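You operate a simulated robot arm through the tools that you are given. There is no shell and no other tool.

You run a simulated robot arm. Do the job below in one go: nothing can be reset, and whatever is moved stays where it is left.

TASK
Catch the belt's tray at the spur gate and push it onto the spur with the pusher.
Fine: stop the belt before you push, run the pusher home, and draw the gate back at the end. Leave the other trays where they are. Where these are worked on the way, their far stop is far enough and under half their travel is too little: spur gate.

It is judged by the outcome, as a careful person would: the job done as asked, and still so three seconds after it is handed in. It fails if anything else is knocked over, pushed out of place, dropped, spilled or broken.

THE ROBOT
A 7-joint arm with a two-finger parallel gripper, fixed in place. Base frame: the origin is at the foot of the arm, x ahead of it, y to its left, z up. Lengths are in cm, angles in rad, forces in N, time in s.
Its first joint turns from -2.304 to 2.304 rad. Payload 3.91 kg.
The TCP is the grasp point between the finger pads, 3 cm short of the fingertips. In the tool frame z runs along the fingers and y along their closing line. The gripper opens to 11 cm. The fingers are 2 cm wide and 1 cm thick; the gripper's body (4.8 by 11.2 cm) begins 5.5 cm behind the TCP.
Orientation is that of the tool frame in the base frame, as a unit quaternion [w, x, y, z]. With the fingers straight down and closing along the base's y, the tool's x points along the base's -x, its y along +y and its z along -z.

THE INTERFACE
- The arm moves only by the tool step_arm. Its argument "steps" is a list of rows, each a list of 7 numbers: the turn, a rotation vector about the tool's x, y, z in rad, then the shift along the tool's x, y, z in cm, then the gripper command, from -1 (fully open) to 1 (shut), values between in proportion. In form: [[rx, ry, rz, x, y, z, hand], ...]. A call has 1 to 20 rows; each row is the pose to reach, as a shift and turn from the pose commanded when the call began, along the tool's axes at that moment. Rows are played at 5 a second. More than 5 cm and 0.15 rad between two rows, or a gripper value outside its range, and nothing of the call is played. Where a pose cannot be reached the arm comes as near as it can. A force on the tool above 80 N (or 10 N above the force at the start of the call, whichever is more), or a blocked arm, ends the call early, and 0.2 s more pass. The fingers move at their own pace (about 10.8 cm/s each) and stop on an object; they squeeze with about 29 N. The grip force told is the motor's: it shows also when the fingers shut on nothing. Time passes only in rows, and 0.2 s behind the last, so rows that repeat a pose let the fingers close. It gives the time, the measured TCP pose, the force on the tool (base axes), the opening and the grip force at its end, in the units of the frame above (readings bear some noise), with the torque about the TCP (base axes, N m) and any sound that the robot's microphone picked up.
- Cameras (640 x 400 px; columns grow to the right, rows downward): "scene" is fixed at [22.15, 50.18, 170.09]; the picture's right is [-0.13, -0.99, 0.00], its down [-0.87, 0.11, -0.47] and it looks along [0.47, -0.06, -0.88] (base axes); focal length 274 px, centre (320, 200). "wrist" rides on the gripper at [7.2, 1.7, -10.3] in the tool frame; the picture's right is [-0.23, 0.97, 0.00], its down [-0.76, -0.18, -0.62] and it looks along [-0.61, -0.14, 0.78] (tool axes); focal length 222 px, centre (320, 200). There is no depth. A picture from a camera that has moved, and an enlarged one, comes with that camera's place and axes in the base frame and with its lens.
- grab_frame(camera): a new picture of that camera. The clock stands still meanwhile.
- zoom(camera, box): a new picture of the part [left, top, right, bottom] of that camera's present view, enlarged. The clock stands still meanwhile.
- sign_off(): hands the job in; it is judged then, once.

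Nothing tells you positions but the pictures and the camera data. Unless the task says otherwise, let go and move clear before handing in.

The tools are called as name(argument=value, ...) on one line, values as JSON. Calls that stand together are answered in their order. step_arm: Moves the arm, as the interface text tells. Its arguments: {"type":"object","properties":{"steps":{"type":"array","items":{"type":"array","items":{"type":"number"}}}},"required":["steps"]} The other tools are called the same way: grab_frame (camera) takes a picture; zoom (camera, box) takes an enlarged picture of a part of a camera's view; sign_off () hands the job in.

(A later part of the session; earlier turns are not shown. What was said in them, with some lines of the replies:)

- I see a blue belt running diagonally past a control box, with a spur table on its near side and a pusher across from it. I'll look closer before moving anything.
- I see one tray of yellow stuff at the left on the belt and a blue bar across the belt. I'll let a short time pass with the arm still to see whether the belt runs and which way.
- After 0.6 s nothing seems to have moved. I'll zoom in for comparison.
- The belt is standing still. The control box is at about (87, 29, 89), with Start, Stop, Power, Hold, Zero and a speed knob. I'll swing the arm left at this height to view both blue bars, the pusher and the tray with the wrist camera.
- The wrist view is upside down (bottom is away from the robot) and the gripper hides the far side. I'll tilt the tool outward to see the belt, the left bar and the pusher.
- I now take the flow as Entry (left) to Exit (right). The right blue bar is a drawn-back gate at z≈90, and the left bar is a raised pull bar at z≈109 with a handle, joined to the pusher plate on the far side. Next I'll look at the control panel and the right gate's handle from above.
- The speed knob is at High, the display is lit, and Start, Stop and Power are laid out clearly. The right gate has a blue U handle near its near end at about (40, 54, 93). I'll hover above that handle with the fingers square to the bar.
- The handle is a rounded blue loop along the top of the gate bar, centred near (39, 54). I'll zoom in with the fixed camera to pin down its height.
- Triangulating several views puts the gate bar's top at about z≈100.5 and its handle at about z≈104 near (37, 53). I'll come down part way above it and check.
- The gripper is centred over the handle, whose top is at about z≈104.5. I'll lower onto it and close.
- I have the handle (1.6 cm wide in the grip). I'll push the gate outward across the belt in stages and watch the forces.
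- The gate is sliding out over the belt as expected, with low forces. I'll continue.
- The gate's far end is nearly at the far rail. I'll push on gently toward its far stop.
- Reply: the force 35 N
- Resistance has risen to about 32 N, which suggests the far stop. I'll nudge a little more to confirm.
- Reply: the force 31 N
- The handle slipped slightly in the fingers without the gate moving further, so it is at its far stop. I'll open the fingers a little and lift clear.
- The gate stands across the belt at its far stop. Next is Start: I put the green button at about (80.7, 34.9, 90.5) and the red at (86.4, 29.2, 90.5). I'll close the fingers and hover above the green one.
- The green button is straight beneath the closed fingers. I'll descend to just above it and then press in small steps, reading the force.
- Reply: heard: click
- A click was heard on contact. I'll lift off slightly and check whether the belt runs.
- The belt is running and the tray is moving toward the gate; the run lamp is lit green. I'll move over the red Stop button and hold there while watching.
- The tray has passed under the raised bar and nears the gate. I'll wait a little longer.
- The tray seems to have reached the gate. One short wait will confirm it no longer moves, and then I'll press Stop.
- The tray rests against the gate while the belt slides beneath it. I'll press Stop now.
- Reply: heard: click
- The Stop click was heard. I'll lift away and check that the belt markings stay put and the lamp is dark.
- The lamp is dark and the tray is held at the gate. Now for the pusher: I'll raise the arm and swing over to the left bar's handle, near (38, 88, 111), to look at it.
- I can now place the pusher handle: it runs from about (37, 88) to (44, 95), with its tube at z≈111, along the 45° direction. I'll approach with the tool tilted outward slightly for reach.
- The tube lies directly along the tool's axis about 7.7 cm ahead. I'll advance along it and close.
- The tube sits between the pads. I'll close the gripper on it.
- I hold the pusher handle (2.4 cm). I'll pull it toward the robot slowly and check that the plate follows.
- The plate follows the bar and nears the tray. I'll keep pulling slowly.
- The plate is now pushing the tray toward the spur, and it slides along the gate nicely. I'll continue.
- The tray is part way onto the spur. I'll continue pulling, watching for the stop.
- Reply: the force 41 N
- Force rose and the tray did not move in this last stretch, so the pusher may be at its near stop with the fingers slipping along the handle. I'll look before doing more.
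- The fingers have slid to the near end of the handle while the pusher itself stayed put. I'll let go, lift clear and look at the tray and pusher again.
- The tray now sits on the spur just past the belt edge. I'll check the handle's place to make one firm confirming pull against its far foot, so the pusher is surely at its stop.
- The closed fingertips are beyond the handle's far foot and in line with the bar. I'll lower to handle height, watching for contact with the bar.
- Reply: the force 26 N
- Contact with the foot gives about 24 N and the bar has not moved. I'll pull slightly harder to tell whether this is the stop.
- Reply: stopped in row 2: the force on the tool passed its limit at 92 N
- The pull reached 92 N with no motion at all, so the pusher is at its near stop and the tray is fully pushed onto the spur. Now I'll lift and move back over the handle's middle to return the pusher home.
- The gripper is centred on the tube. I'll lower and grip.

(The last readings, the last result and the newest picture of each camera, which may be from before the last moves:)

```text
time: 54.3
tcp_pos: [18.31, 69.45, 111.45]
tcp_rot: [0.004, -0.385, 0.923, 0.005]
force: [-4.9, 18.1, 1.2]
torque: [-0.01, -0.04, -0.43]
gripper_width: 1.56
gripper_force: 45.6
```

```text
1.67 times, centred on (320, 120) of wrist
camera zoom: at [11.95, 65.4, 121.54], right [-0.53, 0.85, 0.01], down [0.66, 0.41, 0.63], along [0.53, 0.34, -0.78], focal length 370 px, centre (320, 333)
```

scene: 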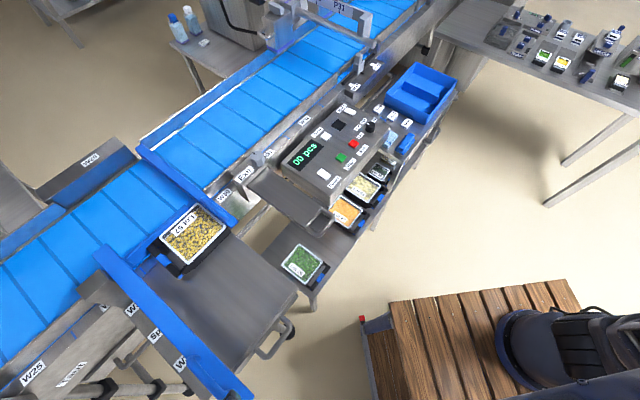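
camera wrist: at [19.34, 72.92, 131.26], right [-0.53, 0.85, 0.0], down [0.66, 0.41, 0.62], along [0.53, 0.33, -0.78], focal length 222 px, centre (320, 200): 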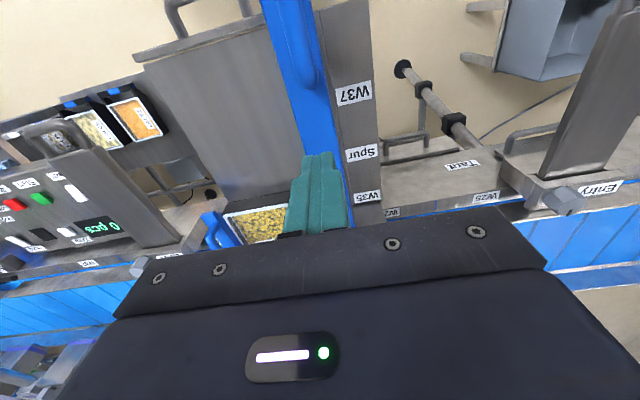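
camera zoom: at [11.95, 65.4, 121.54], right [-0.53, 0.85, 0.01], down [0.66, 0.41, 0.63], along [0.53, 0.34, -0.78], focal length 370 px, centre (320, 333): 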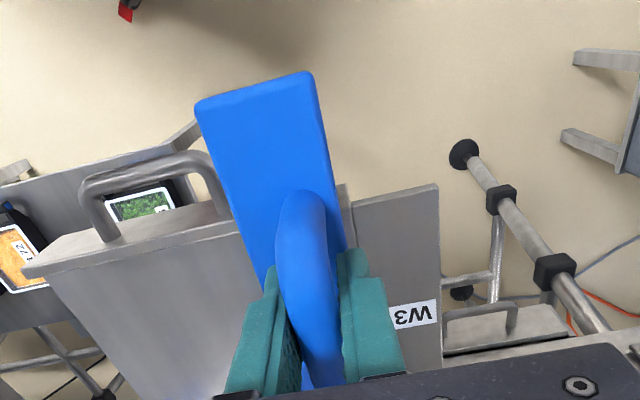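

Gripped. I'll push the pusher back out toward its home, first part way to check the tray stays put.

step_arm(steps=[[0, 0, 0, -1, 0.12, 0, 1], [0, 0, 0, -2.5, 0.12, 0.02, 1], [0, 0, 0, -4, 0.12, 0.04, 1], [0, 0, 0, -6, 0.12, 0.06, 1], [0, 0, 0, -8, 0.12, 0.08, 1], [0, 0, 0, -10, 0.12, 0.1, 1]])

zoom(camera="scene", box=[40, 140, 280, 360])

```text
time: 55.7
tcp_pos: [25.42, 76.6, 111.38]
tcp_rot: [0.005, -0.384, 0.923, 0.004]
force: [3.8, -3.5, 2.3]
torque: [0.87, -0.61, -0.4]
gripper_width: 1.56
gripper_force: 45.4
```

```text
1.82 times, centred on (160, 250) of scene
camera zoom: at [22.15, 50.18, 170.09], right [-0.13, -0.99, 0.0], down [-0.87, 0.11, -0.47], along [0.47, -0.06, -0.88], focal length 498 px, centre (611, 109)
```

zoom: 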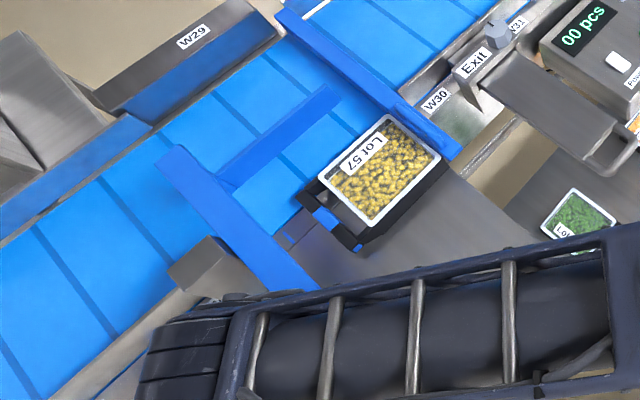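

The pusher is returning and the tray stays on the spur. I'll continue.

step_arm(steps=[[0, 0, 0, -2, 0, 0.02, 1], [0, 0, 0, -4, 0, 0.04, 1], [0, 0, 0, -6, 0, 0.06, 1], [0, 0, 0, -8, 0, 0.08, 1], [0, 0, 0, -10, 0, 0.1, 1], [0, 0, 0, -12, 0, 0.12, 1], [0, 0, 0, -14, 0, 0.13, 1]])

zoom(camera="scene", box=[0, 120, 260, 340])

```text
time: 57.3
tcp_pos: [35.26, 86.5, 111.49]
tcp_rot: [0.005, -0.384, 0.923, 0.004]
force: [6.9, -10.3, -5.0]
torque: [1.05, -0.88, -0.31]
gripper_width: 1.54
gripper_force: 45.2
```

```text
1.82 times, centred on (130, 230) of scene
camera zoom: at [22.15, 50.18, 170.09], right [-0.13, -0.99, 0.0], down [-0.87, 0.11, -0.47], along [0.47, -0.06, -0.88], focal length 498 px, centre (666, 146)
```

zoom: 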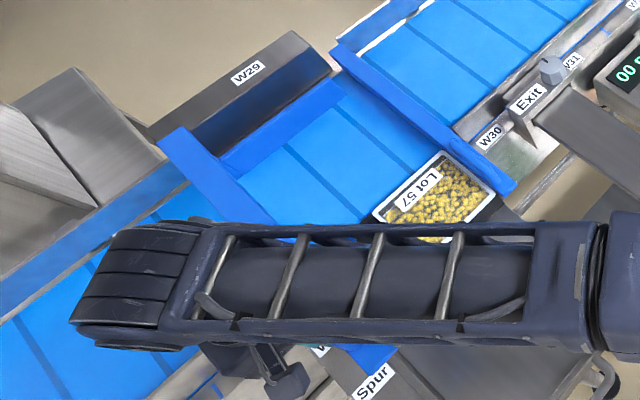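

step_arm(steps=[[0, 0, 0, -1.5, -0.08, 0.01, 1], [0, 0, 0, -3, -0.1, 0.02, 1], [0, 0, 0, -4.5, -0.1, 0.03, 1], [0, 0, 0, -5.4, -0.1, 0.04, 1]])

zoom(camera="scene", box=[0, 120, 260, 340])

```text
time: 58.3
tcp_pos: [38.74, 89.81, 111.49]
tcp_rot: [0.004, -0.386, 0.923, 0.006]
force: [-2.9, 4.9, 6.5]
torque: [-0.28, 0.42, -0.46]
gripper_width: 1.57
gripper_force: 44.2
out of reach, approached as far as the arm can: row 4
```

```text
1.82 times, centred on (130, 230) of scene
camera zoom: at [22.15, 50.18, 170.09], right [-0.13, -0.99, 0.0], down [-0.87, 0.11, -0.47], along [0.47, -0.06, -0.88], focal length 498 px, centre (666, 146)
```

zoom: 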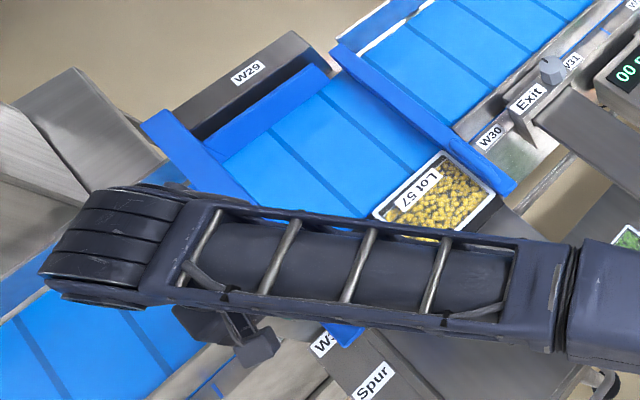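

The pusher is within about 1 cm of home, but the upright tool has reached its limit here. I'll release, lift, and finish by pushing on the handle's near foot with closed fingers.

step_arm(steps=[[0, 0, 0, 0.6, 0, 0, 0.1], [0, 0, 0, 0.6, 0, 0, 0.1], [0, 0, 0, 0.6, 0, -4, 0.1], [0, 0, 0, 1.5, 0, -8, 0.1], [0, 0, 0, 4.5, 0, -8, 0.6], [0, 0, 0, 7.0, 0, -8, 1], [0, 0, 0, 7.0, 0, -8, 1], [0, 0, 0, 7.0, 0, -8, 1]])

grab_frame(camera="wrist")

zoom(camera="scene", box=[0, 120, 260, 340])

```text
time: 60.1
tcp_pos: [33.81, 84.92, 119.45]
tcp_rot: [0.004, -0.384, 0.923, 0.005]
force: [0.4, -1.2, 0.2]
torque: [-0.01, 0.01, 0.01]
gripper_width: 0.0
gripper_force: 28.9
out of reach, approached as far as the arm can: row 3, 4
```

```text
taken
camera wrist: at [27.51, 80.72, 129.44], right [-0.53, 0.85, 0.01], down [0.66, 0.41, 0.63], along [0.53, 0.34, -0.78], focal length 222 px, centre (320, 200)
```

wrist: 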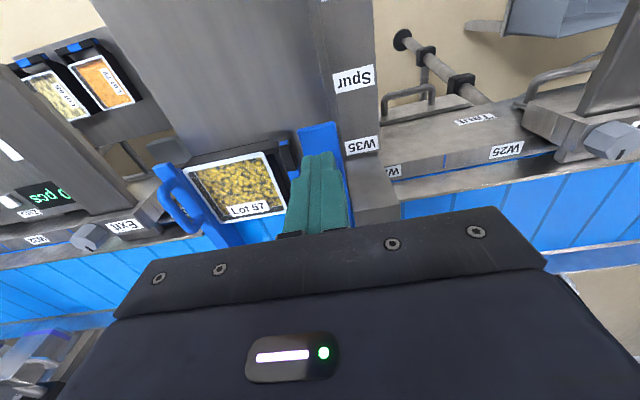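

```text
1.82 times, centred on (130, 230) of scene
camera zoom: at [22.15, 50.18, 170.09], right [-0.13, -0.99, 0.0], down [-0.87, 0.11, -0.47], along [0.47, -0.06, -0.88], focal length 498 px, centre (666, 146)
```

zoom: 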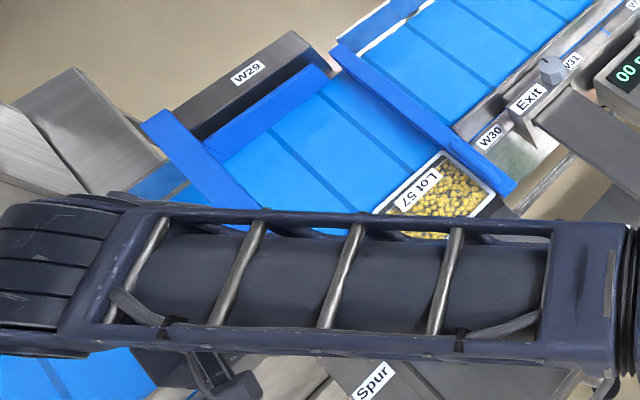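

The closed fingers are above the bar's near end. I'll lower to handle height and push outward against the foot.

step_arm(steps=[[0, 0, 0, 0, 0, 4, 1], [0, 0, 0, 0, 0, 7.2, 1], [0, 0, 0, 0, 0, 7.2, 1], [0, 0, 0, -1, 0, 7.2, 1], [0, 0, 0, -2, 0, 7.2, 1]])

zoom(camera="wrist", box=[220, 0, 420, 240])

```text
time: 61.3
tcp_pos: [35.36, 86.28, 111.96]
tcp_rot: [0.005, -0.384, 0.923, 0.004]
force: [0.0, -0.1, 0.2]
torque: [0.01, -0.02, -0.04]
gripper_width: 0.0
gripper_force: 28.7
```

```text
1.67 times, centred on (320, 120) of wrist
camera zoom: at [29.06, 82.23, 122.17], right [-0.53, 0.85, 0.01], down [0.66, 0.41, 0.63], along [0.53, 0.34, -0.78], focal length 370 px, centre (320, 333)
```

zoom: 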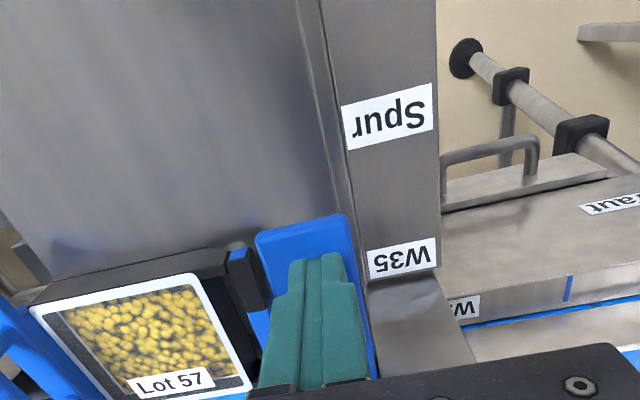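

step_arm(steps=[[0, 0, 0, -0.7, 0, 0, 1], [0, 0, 0, -1.4, 0, 0, 1], [0, 0, 0, -2.1, 0, 0, 1]])

zoom(camera="scene", box=[0, 120, 260, 340])

```text
time: 62.1
tcp_pos: [36.52, 87.59, 112.07]
tcp_rot: [0.002, -0.386, 0.922, 0.003]
force: [-27.9, -56.0, -4.9]
torque: [-1.82, 0.7, -0.13]
gripper_width: 0.0
gripper_force: 28.6
```

```text
1.82 times, centred on (130, 230) of scene
camera zoom: at [22.15, 50.18, 170.09], right [-0.13, -0.99, 0.0], down [-0.87, 0.11, -0.47], along [0.47, -0.06, -0.88], focal length 498 px, centre (666, 146)
```

zoom: 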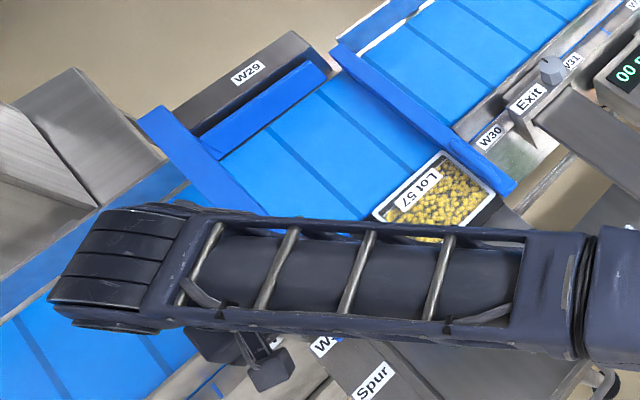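

The pusher bar now matches its original home position in the picture and pushes back at 59 N, so it is home. I'll back off, lift, and view the gate handle and the tray.

step_arm(steps=[[0, 0, 0, 1.5, 0, 0, 1], [0, 0, 0, 2.5, 0, -3, 1], [0, 0, 0, 3, 0, -7, 1], [0, 0, 0, 3.5, -2, -11, 1], [0, 0, 0, 4, -6, -13, 1], [0, 0, 0, 4.5, -10, -14, 1], [0, 0, 0, 5, -14, -14, 1], [0, 0, 0, 5, -18, -14, 1], [0, 0, 0, 5, -20, -14, 1], [0, 0, 0, 5, -20, -14, 1]])

grab_frame(camera="wrist")

grab_frame(camera="scene")

```text
time: 64.3
tcp_pos: [47.52, 70.11, 125.98]
tcp_rot: [0.003, -0.385, 0.923, 0.005]
force: [-1.0, -0.9, 0.8]
torque: [0.02, 0.02, 0.0]
gripper_width: 0.0
gripper_force: 28.4
```

```text
taken
camera wrist: at [41.14, 65.92, 136.04], right [-0.53, 0.85, 0.01], down [0.66, 0.41, 0.63], along [0.53, 0.34, -0.78], focal length 222 px, centre (320, 200)
```

wrist: 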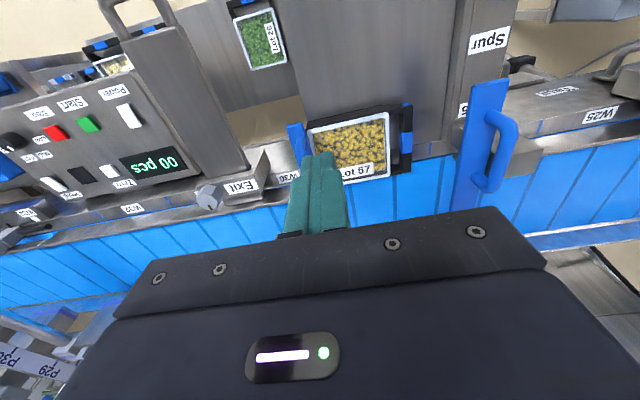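

```text
taken
```

scene: 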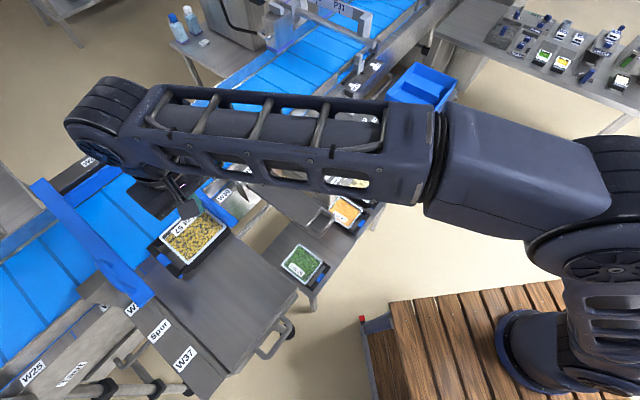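

zoom(camera="wrist", box=[270, 80, 470, 220])

zoom(camera="scene", box=[110, 160, 270, 300])

```text
2.86 times, centred on (370, 150) of wrist
camera zoom: at [41.14, 65.92, 136.04], right [-0.53, 0.85, 0.01], down [0.66, 0.41, 0.63], along [0.53, 0.34, -0.78], focal length 635 px, centre (177, 343)
```

zoom: 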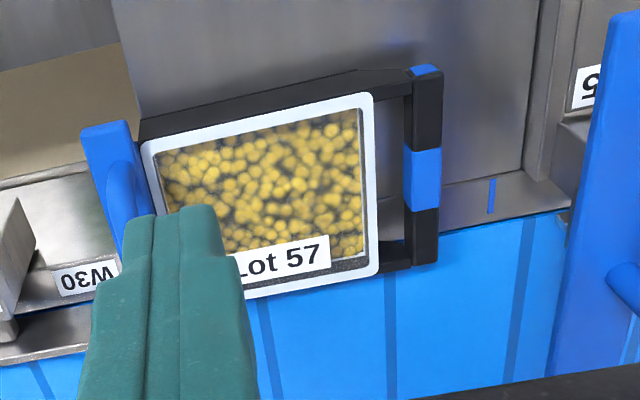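

```text
2.86 times, centred on (190, 230) of scene
camera zoom: at [22.15, 50.18, 170.09], right [-0.13, -0.99, 0.0], down [-0.87, 0.11, -0.47], along [0.47, -0.06, -0.88], focal length 782 px, centre (691, 114)
```

zoom: 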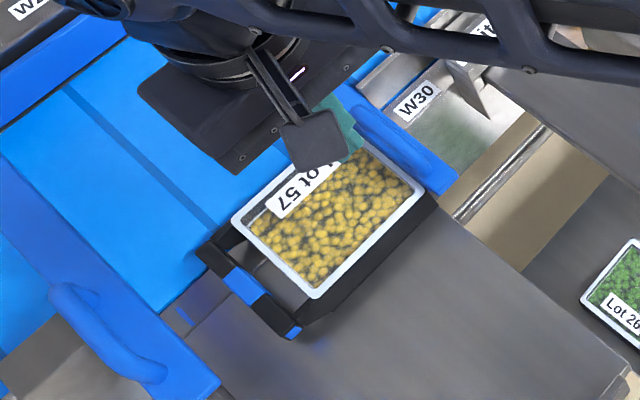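

The pusher is home, and the tray rests on the spur beside the gate. Its rim is at about z≈97.5, below the gate's top at about 99–100. Next I'll hover over the gate handle near (59.7, 75.4) with a small opening and check the clearances.

step_arm(steps=[[0, 0, 0, -3, -1.2, 0, 0.42], [0, 0, 0, -6, -2.4, 1, 0.42], [0, 0, 0, -9, -3.6, 3, 0.42], [0, 0, 0, -12.29, -4.9, 6, 0.42], [0, 0, 0, -12.29, -4.9, 10, 0.42], [0, 0, 0, -12.29, -4.9, 12, 0.42], [0, 0, 0, -12.29, -4.9, 12, 0.42]])

grab_frame(camera="wrist")

zoom(camera="wrist", box=[220, 40, 420, 240])

```text
time: 65.9
tcp_pos: [59.65, 75.5, 113.93]
tcp_rot: [0.003, -0.385, 0.923, 0.005]
force: [-0.7, 0.3, 0.1]
torque: [0.02, -0.02, -0.02]
gripper_width: 3.19
gripper_force: 0.2
```

```text
taken
camera wrist: at [53.25, 71.33, 124.07], right [-0.53, 0.85, 0.01], down [0.66, 0.41, 0.63], along [0.53, 0.34, -0.78], focal length 222 px, centre (320, 200)
```

wrist: 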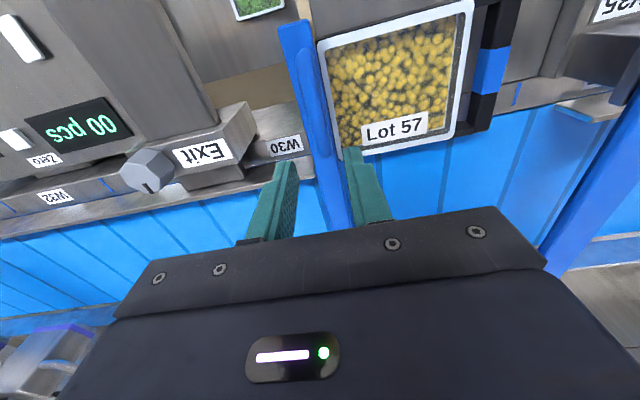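

```text
2.00 times, centred on (320, 140) of wrist
camera zoom: at [53.25, 71.33, 124.07], right [-0.53, 0.85, 0.01], down [0.66, 0.41, 0.63], along [0.53, 0.34, -0.78], focal length 444 px, centre (320, 320)
```

zoom: 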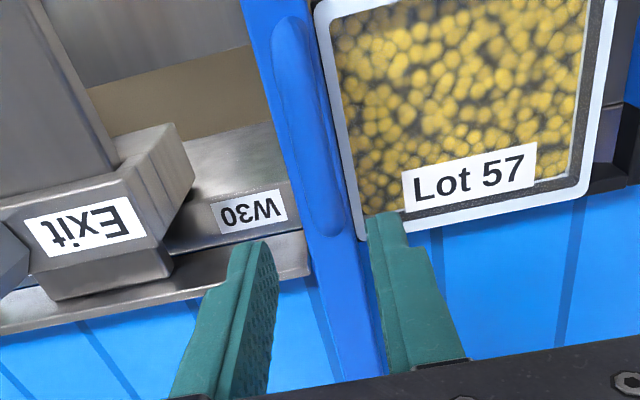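

The tube is centred between the fingers, and the tray rim (about z≈98.5) stays below where the fingertips will stop (about 101.3). I'll lower and grip the gate handle.

step_arm(steps=[[0, 0, 0, 0, 0, 4, 0.42], [0, 0, 0, 0, 0, 7, 0.42], [0, 0, 0, 0, 0, 9, 0.42], [0, 0, 0, 0, 0, 9.6, 0.42], [0, 0, 0, 0, 0, 9.6, 0.42]])

zoom(camera="wrist", box=[220, 40, 420, 240])

```text
time: 67.1
tcp_pos: [59.65, 75.47, 104.38]
tcp_rot: [0.004, -0.384, 0.923, 0.004]
force: [0.8, -0.3, 0.4]
torque: [-0.04, 0.01, -0.03]
gripper_width: 3.16
gripper_force: 0.2
```

```text
2.00 times, centred on (320, 140) of wrist
camera zoom: at [53.34, 71.36, 114.54], right [-0.53, 0.85, 0.01], down [0.66, 0.41, 0.63], along [0.53, 0.34, -0.78], focal length 444 px, centre (320, 320)
```

zoom: 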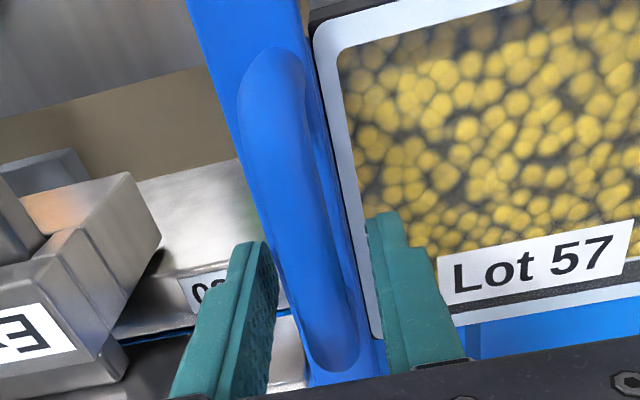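

No contact, and the fingers straddle the tube. I'll close.

step_arm(steps=[[0, 0, 0, 0, 0, 0, 0.7], [0, 0, 0, 0, 0, 0, 1], [0, 0, 0, 0, 0, 0, 1]])

zoom(camera="wrist", box=[220, 40, 420, 240])

```text
time: 67.9
tcp_pos: [59.78, 75.38, 104.44]
tcp_rot: [0.004, -0.384, 0.923, 0.004]
force: [1.6, -4.6, -0.4]
torque: [0.06, -0.11, -0.42]
gripper_width: 1.61
gripper_force: 45.0
```

```text
2.00 times, centred on (320, 140) of wrist
camera zoom: at [53.36, 71.34, 114.54], right [-0.53, 0.85, 0.01], down [0.66, 0.41, 0.63], along [0.53, 0.34, -0.78], focal length 444 px, centre (320, 320)
```

zoom: 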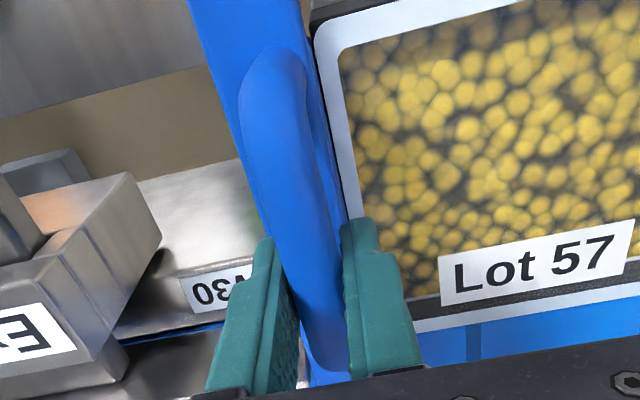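

Gripped at 1.6 cm. I'll draw the gate back slowly, first a few centimetres, to check the tray isn't dragged.

step_arm(steps=[[0, 0, 0, 0.7, -0.03, -0.005, 1], [0, 0, 0, 1.5, -0.03, -0.01, 1], [0, 0, 0, 2.3, -0.03, -0.02, 1], [0, 0, 0, 3.1, -0.03, -0.03, 1], [0, 0, 0, 4, -0.03, -0.04, 1]])

zoom(camera="scene", box=[110, 130, 290, 310])

grab_frame(camera="wrist")

```text
time: 69.1
tcp_pos: [56.9, 72.66, 104.4]
tcp_rot: [0.004, -0.384, 0.923, 0.004]
force: [0.6, -2.5, -5.9]
torque: [0.12, -0.29, -0.26]
gripper_width: 1.58
gripper_force: 44.8
```

```text
2.22 times, centred on (200, 220) of scene
camera zoom: at [22.15, 50.18, 170.09], right [-0.13, -0.99, 0.0], down [-0.87, 0.11, -0.47], along [0.47, -0.06, -0.88], focal length 608 px, centre (587, 156)
```

zoom: 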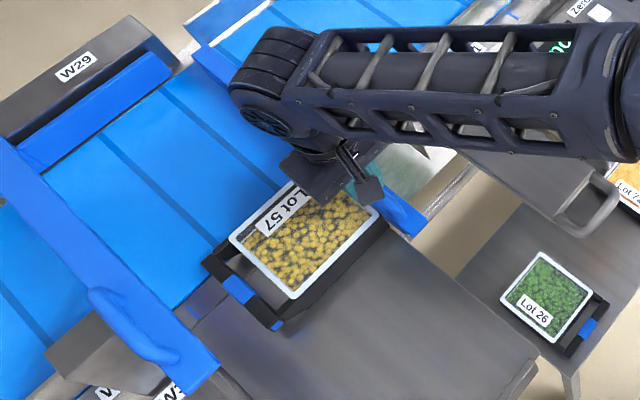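

```text
taken
camera wrist: at [50.56, 68.53, 114.55], right [-0.53, 0.85, 0.01], down [0.66, 0.41, 0.63], along [0.53, 0.34, -0.78], focal length 222 px, centre (320, 200)
```

wrist: 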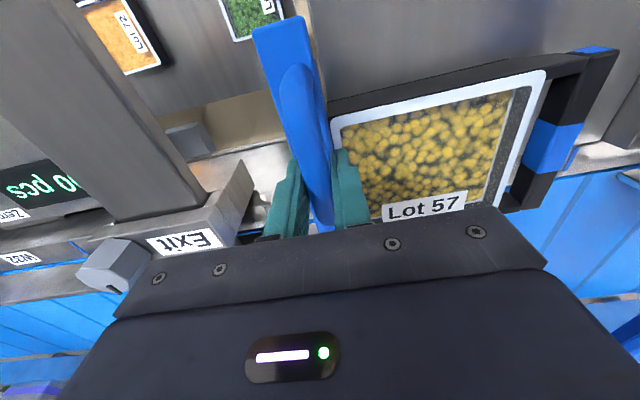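

The tray hasn't moved. I'll continue drawing the gate back.

step_arm(steps=[[0, 0, 0, 1.5, 0, -0.01, 1], [0, 0, 0, 3, 0, -0.03, 1], [0, 0, 0, 4.5, 0, -0.04, 1], [0, 0, 0, 6, 0, -0.05, 1], [0, 0, 0, 7.5, 0, -0.07, 1], [0, 0, 0, 9, 0, -0.08, 1], [0, 0, 0, 10.5, 0, -0.09, 1], [0, 0, 0, 12, 0, -0.1, 1]])

zoom(camera="scene", box=[110, 130, 290, 310])

```text
time: 70.9
tcp_pos: [48.45, 64.03, 104.47]
tcp_rot: [0.005, -0.385, 0.923, 0.004]
force: [-1.7, 2.9, -11.5]
torque: [-0.48, 0.48, -0.2]
gripper_width: 1.59
gripper_force: 45.1
```

```text
2.22 times, centred on (200, 220) of scene
camera zoom: at [22.15, 50.18, 170.09], right [-0.13, -0.99, 0.0], down [-0.87, 0.11, -0.47], along [0.47, -0.06, -0.88], focal length 608 px, centre (587, 156)
```

zoom: 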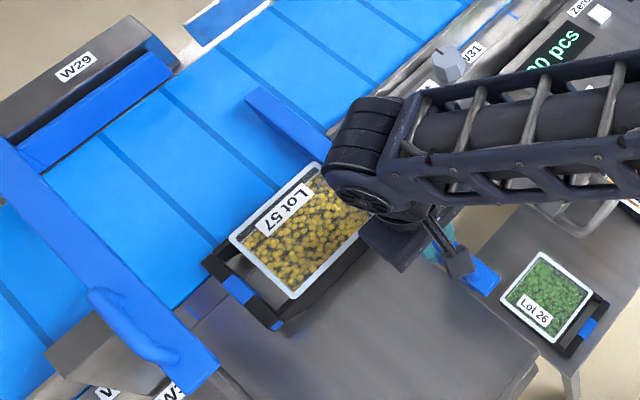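

step_arm(steps=[[0, 0, 0, 1.5, 0, 0.1, 1], [0, 0, 0, 3, 0, 0.1, 1], [0, 0, 0, 4.5, 0, 0.1, 1], [0, 0, 0, 6, 0, 0.08, 1], [0, 0, 0, 7.5, 0, 0.07, 1], [0, 0, 0, 9, 0, 0.06, 1], [0, 0, 0, 10.5, 0, 0.05, 1], [0, 0, 0, 12, 0, 0.04, 1]])

zoom(camera="scene", box=[130, 140, 370, 340])

```text
time: 72.7
tcp_pos: [39.87, 55.47, 104.36]
tcp_rot: [0.005, -0.384, 0.923, 0.005]
force: [-11.0, 9.1, 31.6]
torque: [-0.1, 0.17, -0.58]
gripper_width: 1.59
gripper_force: 45.2
```

```text
2.00 times, centred on (250, 240) of scene
camera zoom: at [22.15, 50.18, 170.09], right [-0.13, -0.99, 0.0], down [-0.87, 0.11, -0.47], along [0.47, -0.06, -0.88], focal length 547 px, centre (460, 120)
```

zoom: 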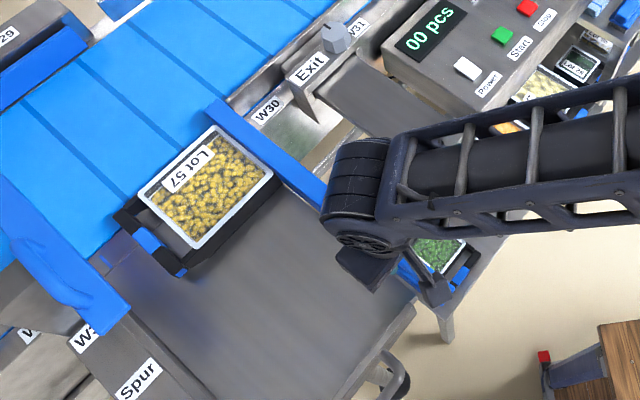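

The gate is almost back. I'll ease the slight downward pressure and draw the last few centimetres to its stop.

step_arm(steps=[[0, 0, 0, 0.8, 0.06, -0.1, 1], [0, 0, 0, 1.8, 0.1, -0.12, 1], [0, 0, 0, 2.8, 0.1, -0.13, 1], [0, 0, 0, 3.8, 0.1, -0.14, 1], [0, 0, 0, 4.6, 0.1, -0.15, 1], [0, 0, 0, 5.2, 0.1, -0.15, 1]])

zoom(camera="scene", box=[130, 140, 370, 340])

grab_frame(camera="wrist")

```text
time: 74.1
tcp_pos: [36.42, 51.94, 104.26]
tcp_rot: [0.004, -0.384, 0.923, 0.004]
force: [17.1, 28.2, 0.7]
torque: [0.12, -0.04, -0.28]
gripper_width: 1.58
gripper_force: 44.7
```

```text
2.00 times, centred on (250, 240) of scene
camera zoom: at [22.15, 50.18, 170.09], right [-0.13, -0.99, 0.0], down [-0.87, 0.11, -0.47], along [0.47, -0.06, -0.88], focal length 547 px, centre (460, 120)
```

zoom: 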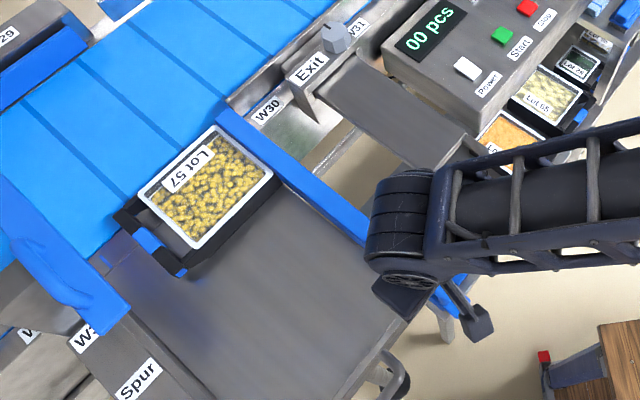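

```text
taken
camera wrist: at [29.99, 47.97, 114.45], right [-0.53, 0.85, 0.01], down [0.66, 0.41, 0.63], along [0.53, 0.34, -0.78], focal length 222 px, centre (320, 200)
```

wrist: 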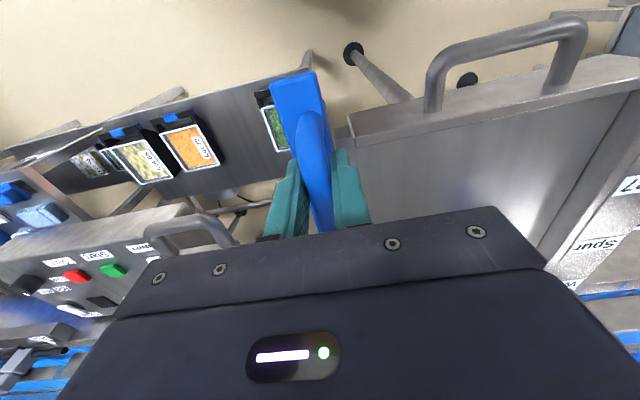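

The gate pushes back at 32 N at the expected place, so it is drawn back. I'll release, lift clear and check everything.

step_arm(steps=[[0, 0, 0, 0, 0, 0, 0.2], [0, 0, 0, 0, 0, 0, 0.2], [0, 0, 0, 0, 0, -4, 0.2], [0, 0, 0, 0, 0, -8, 0.2], [0, 0, 0, 1, 0, -12, 0.2], [0, 0, 0, 4, -3, -15, 0.2], [0, 0, 0, 7, -6, -17, 0.2], [0, 0, 0, 10, -9, -19, 0.2], [0, 0, 0, 12, -12, -20, 0.2], [0, 0, 0, 14, -15, -20, 0.2], [0, 0, 0, 15, -18, -20, 0.2]])

grab_frame(camera="scene")

zoom(camera="scene", box=[20, 120, 260, 320])

zoom(camera="scene", box=[180, 160, 380, 360])

grab_frame(camera="wrist")

```text
refused: row 6 steps farther than a row can; nothing moved
```

```text
taken
```

scene: 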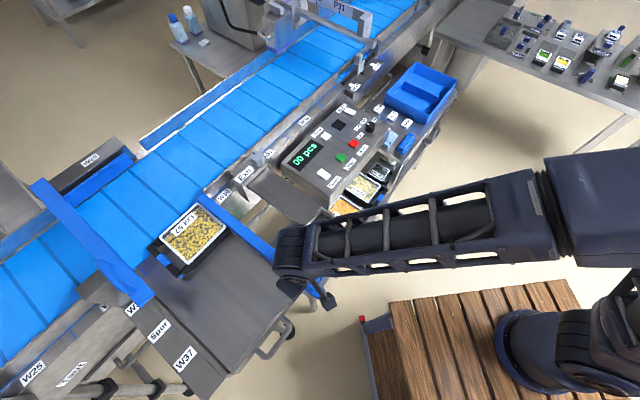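

```text
2.00 times, centred on (140, 220) of scene
camera zoom: at [22.15, 50.18, 170.09], right [-0.13, -0.99, 0.0], down [-0.87, 0.11, -0.47], along [0.47, -0.06, -0.88], focal length 547 px, centre (680, 160)
```

zoom: 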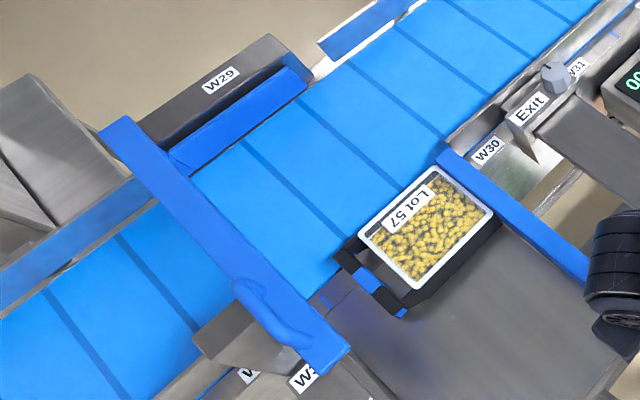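

```text
2.00 times, centred on (280, 260) of scene
camera zoom: at [22.15, 50.18, 170.09], right [-0.13, -0.99, 0.0], down [-0.87, 0.11, -0.47], along [0.47, -0.06, -0.88], focal length 547 px, centre (400, 80)
```

zoom: 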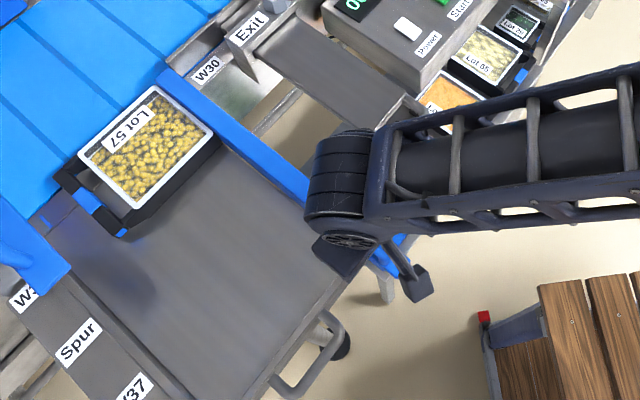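

```text
taken
camera wrist: at [29.99, 47.97, 114.45], right [-0.53, 0.85, 0.01], down [0.66, 0.41, 0.63], along [0.53, 0.34, -0.78], focal length 222 px, centre (320, 200)
```

wrist: 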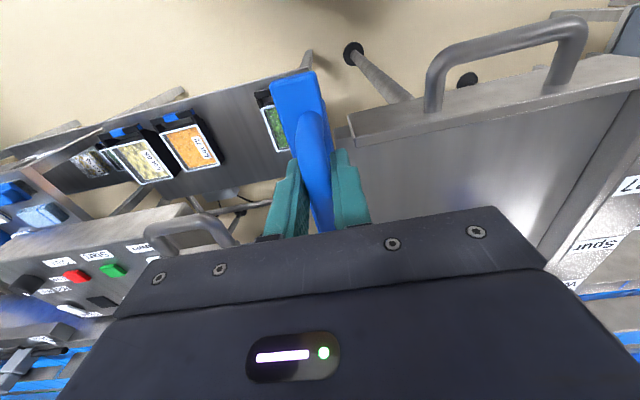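

That call was refused for too large a step, so nothing moved. The pictures show the gate and pusher at their original places. I'll release and lift with smaller steps.

step_arm(steps=[[0, 0, 0, 0, 0, 0, 0.2], [0, 0, 0, 0, 0, 0, 0.2], [0, 0, 0, 0, 0, -3, 0.2], [0, 0, 0, 0, 0, -6, 0.2], [0, 0, 0, 0, 0, -10, 0.2], [0, 0, 0, 1, -1, -14, 0.2], [0, 0, 0, 3, -3, -17, 0.2], [0, 0, 0, 5, -5, -20, 0.2], [0, 0, 0, 8, -8, -21, 0.2], [0, 0, 0, 10, -11, -21, 0.2], [0, 0, 0, 12, -14, -21, 0.2]])

grab_frame(camera="scene")

zoom(camera="scene", box=[180, 160, 380, 360])

zoom(camera="scene", box=[20, 120, 260, 320])

grab_frame(camera="wrist")

```text
time: 76.5
tcp_pos: [37.62, 33.18, 125.15]
tcp_rot: [0.004, -0.385, 0.923, 0.005]
force: [0.0, -0.6, 0.0]
torque: [-0.02, -0.01, 0.0]
gripper_width: 4.39
gripper_force: 0.1
```

```text
taken
```

scene: 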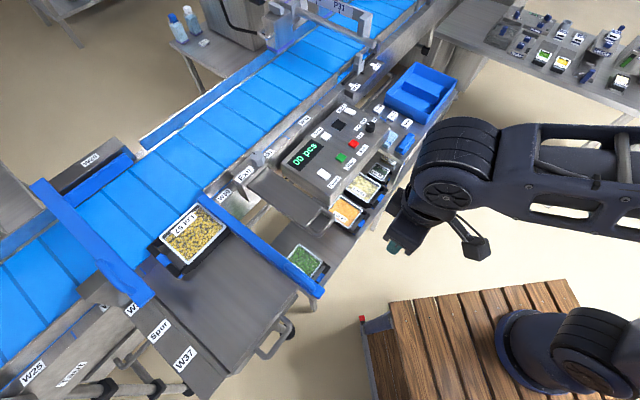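

```text
2.00 times, centred on (280, 260) of scene
camera zoom: at [22.15, 50.18, 170.09], right [-0.13, -0.99, 0.0], down [-0.87, 0.11, -0.47], along [0.47, -0.06, -0.88], focal length 547 px, centre (400, 80)
```

zoom: 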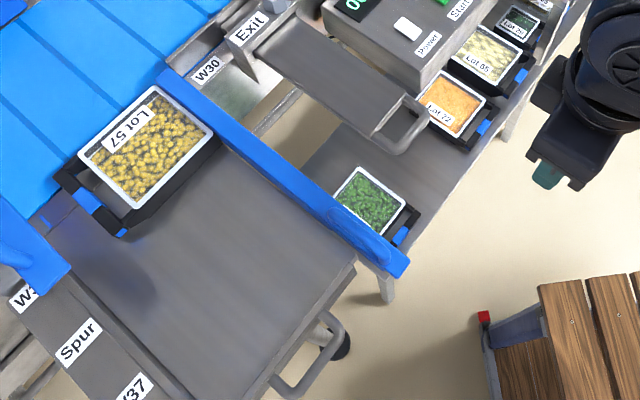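

```text
2.00 times, centred on (140, 220) of scene
camera zoom: at [22.15, 50.18, 170.09], right [-0.13, -0.99, 0.0], down [-0.87, 0.11, -0.47], along [0.47, -0.06, -0.88], focal length 547 px, centre (680, 160)
```

zoom: 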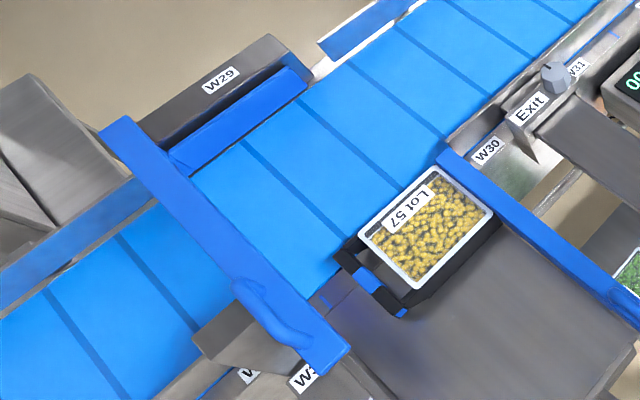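

```text
taken
camera wrist: at [31.21, 29.24, 135.27], right [-0.53, 0.85, 0.01], down [0.66, 0.41, 0.63], along [0.53, 0.34, -0.78], focal length 222 px, centre (320, 200)
```

wrist: 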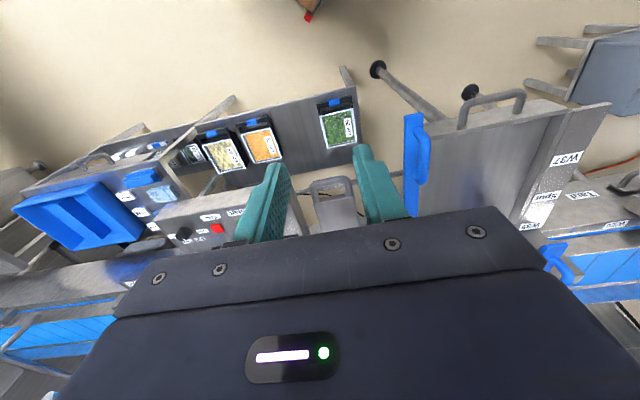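

Everything matches what was asked. The tray (Lot 57) is on the spur past the belt edge, the belt is stopped with its lamp dark, the pusher is back at its home position and the gate is drawn back. The other trays are where they were and the arm is clear, so I'll hand the job in.

sign_off()

```text
The job is handed in.
```

The tray (Lot 57) is on the spur, and I've handed the job in. By my estimate from the pictures, its rim is about 2 cm past the belt edge.

- **Gate:** I pushed it across the belt to its far stop before starting the belt. At the end I drew it all the way back, and the pictures show it where it started.
- **Belt:** I started it, let the tray come to rest against the gate, then pressed Stop before pushing. The run lamp was dark afterwards and the belt markings did not move.
- **Pusher:** I took "run the pusher home" to mean returning it to its start position. I pulled it through its full stroke to the near stop, then pushed it back until it met its far stop, at its original place.
- **Everything else:** the other trays are where they were, and I saw nothing knocked over or out of place. The gripper is open and the arm is clear.
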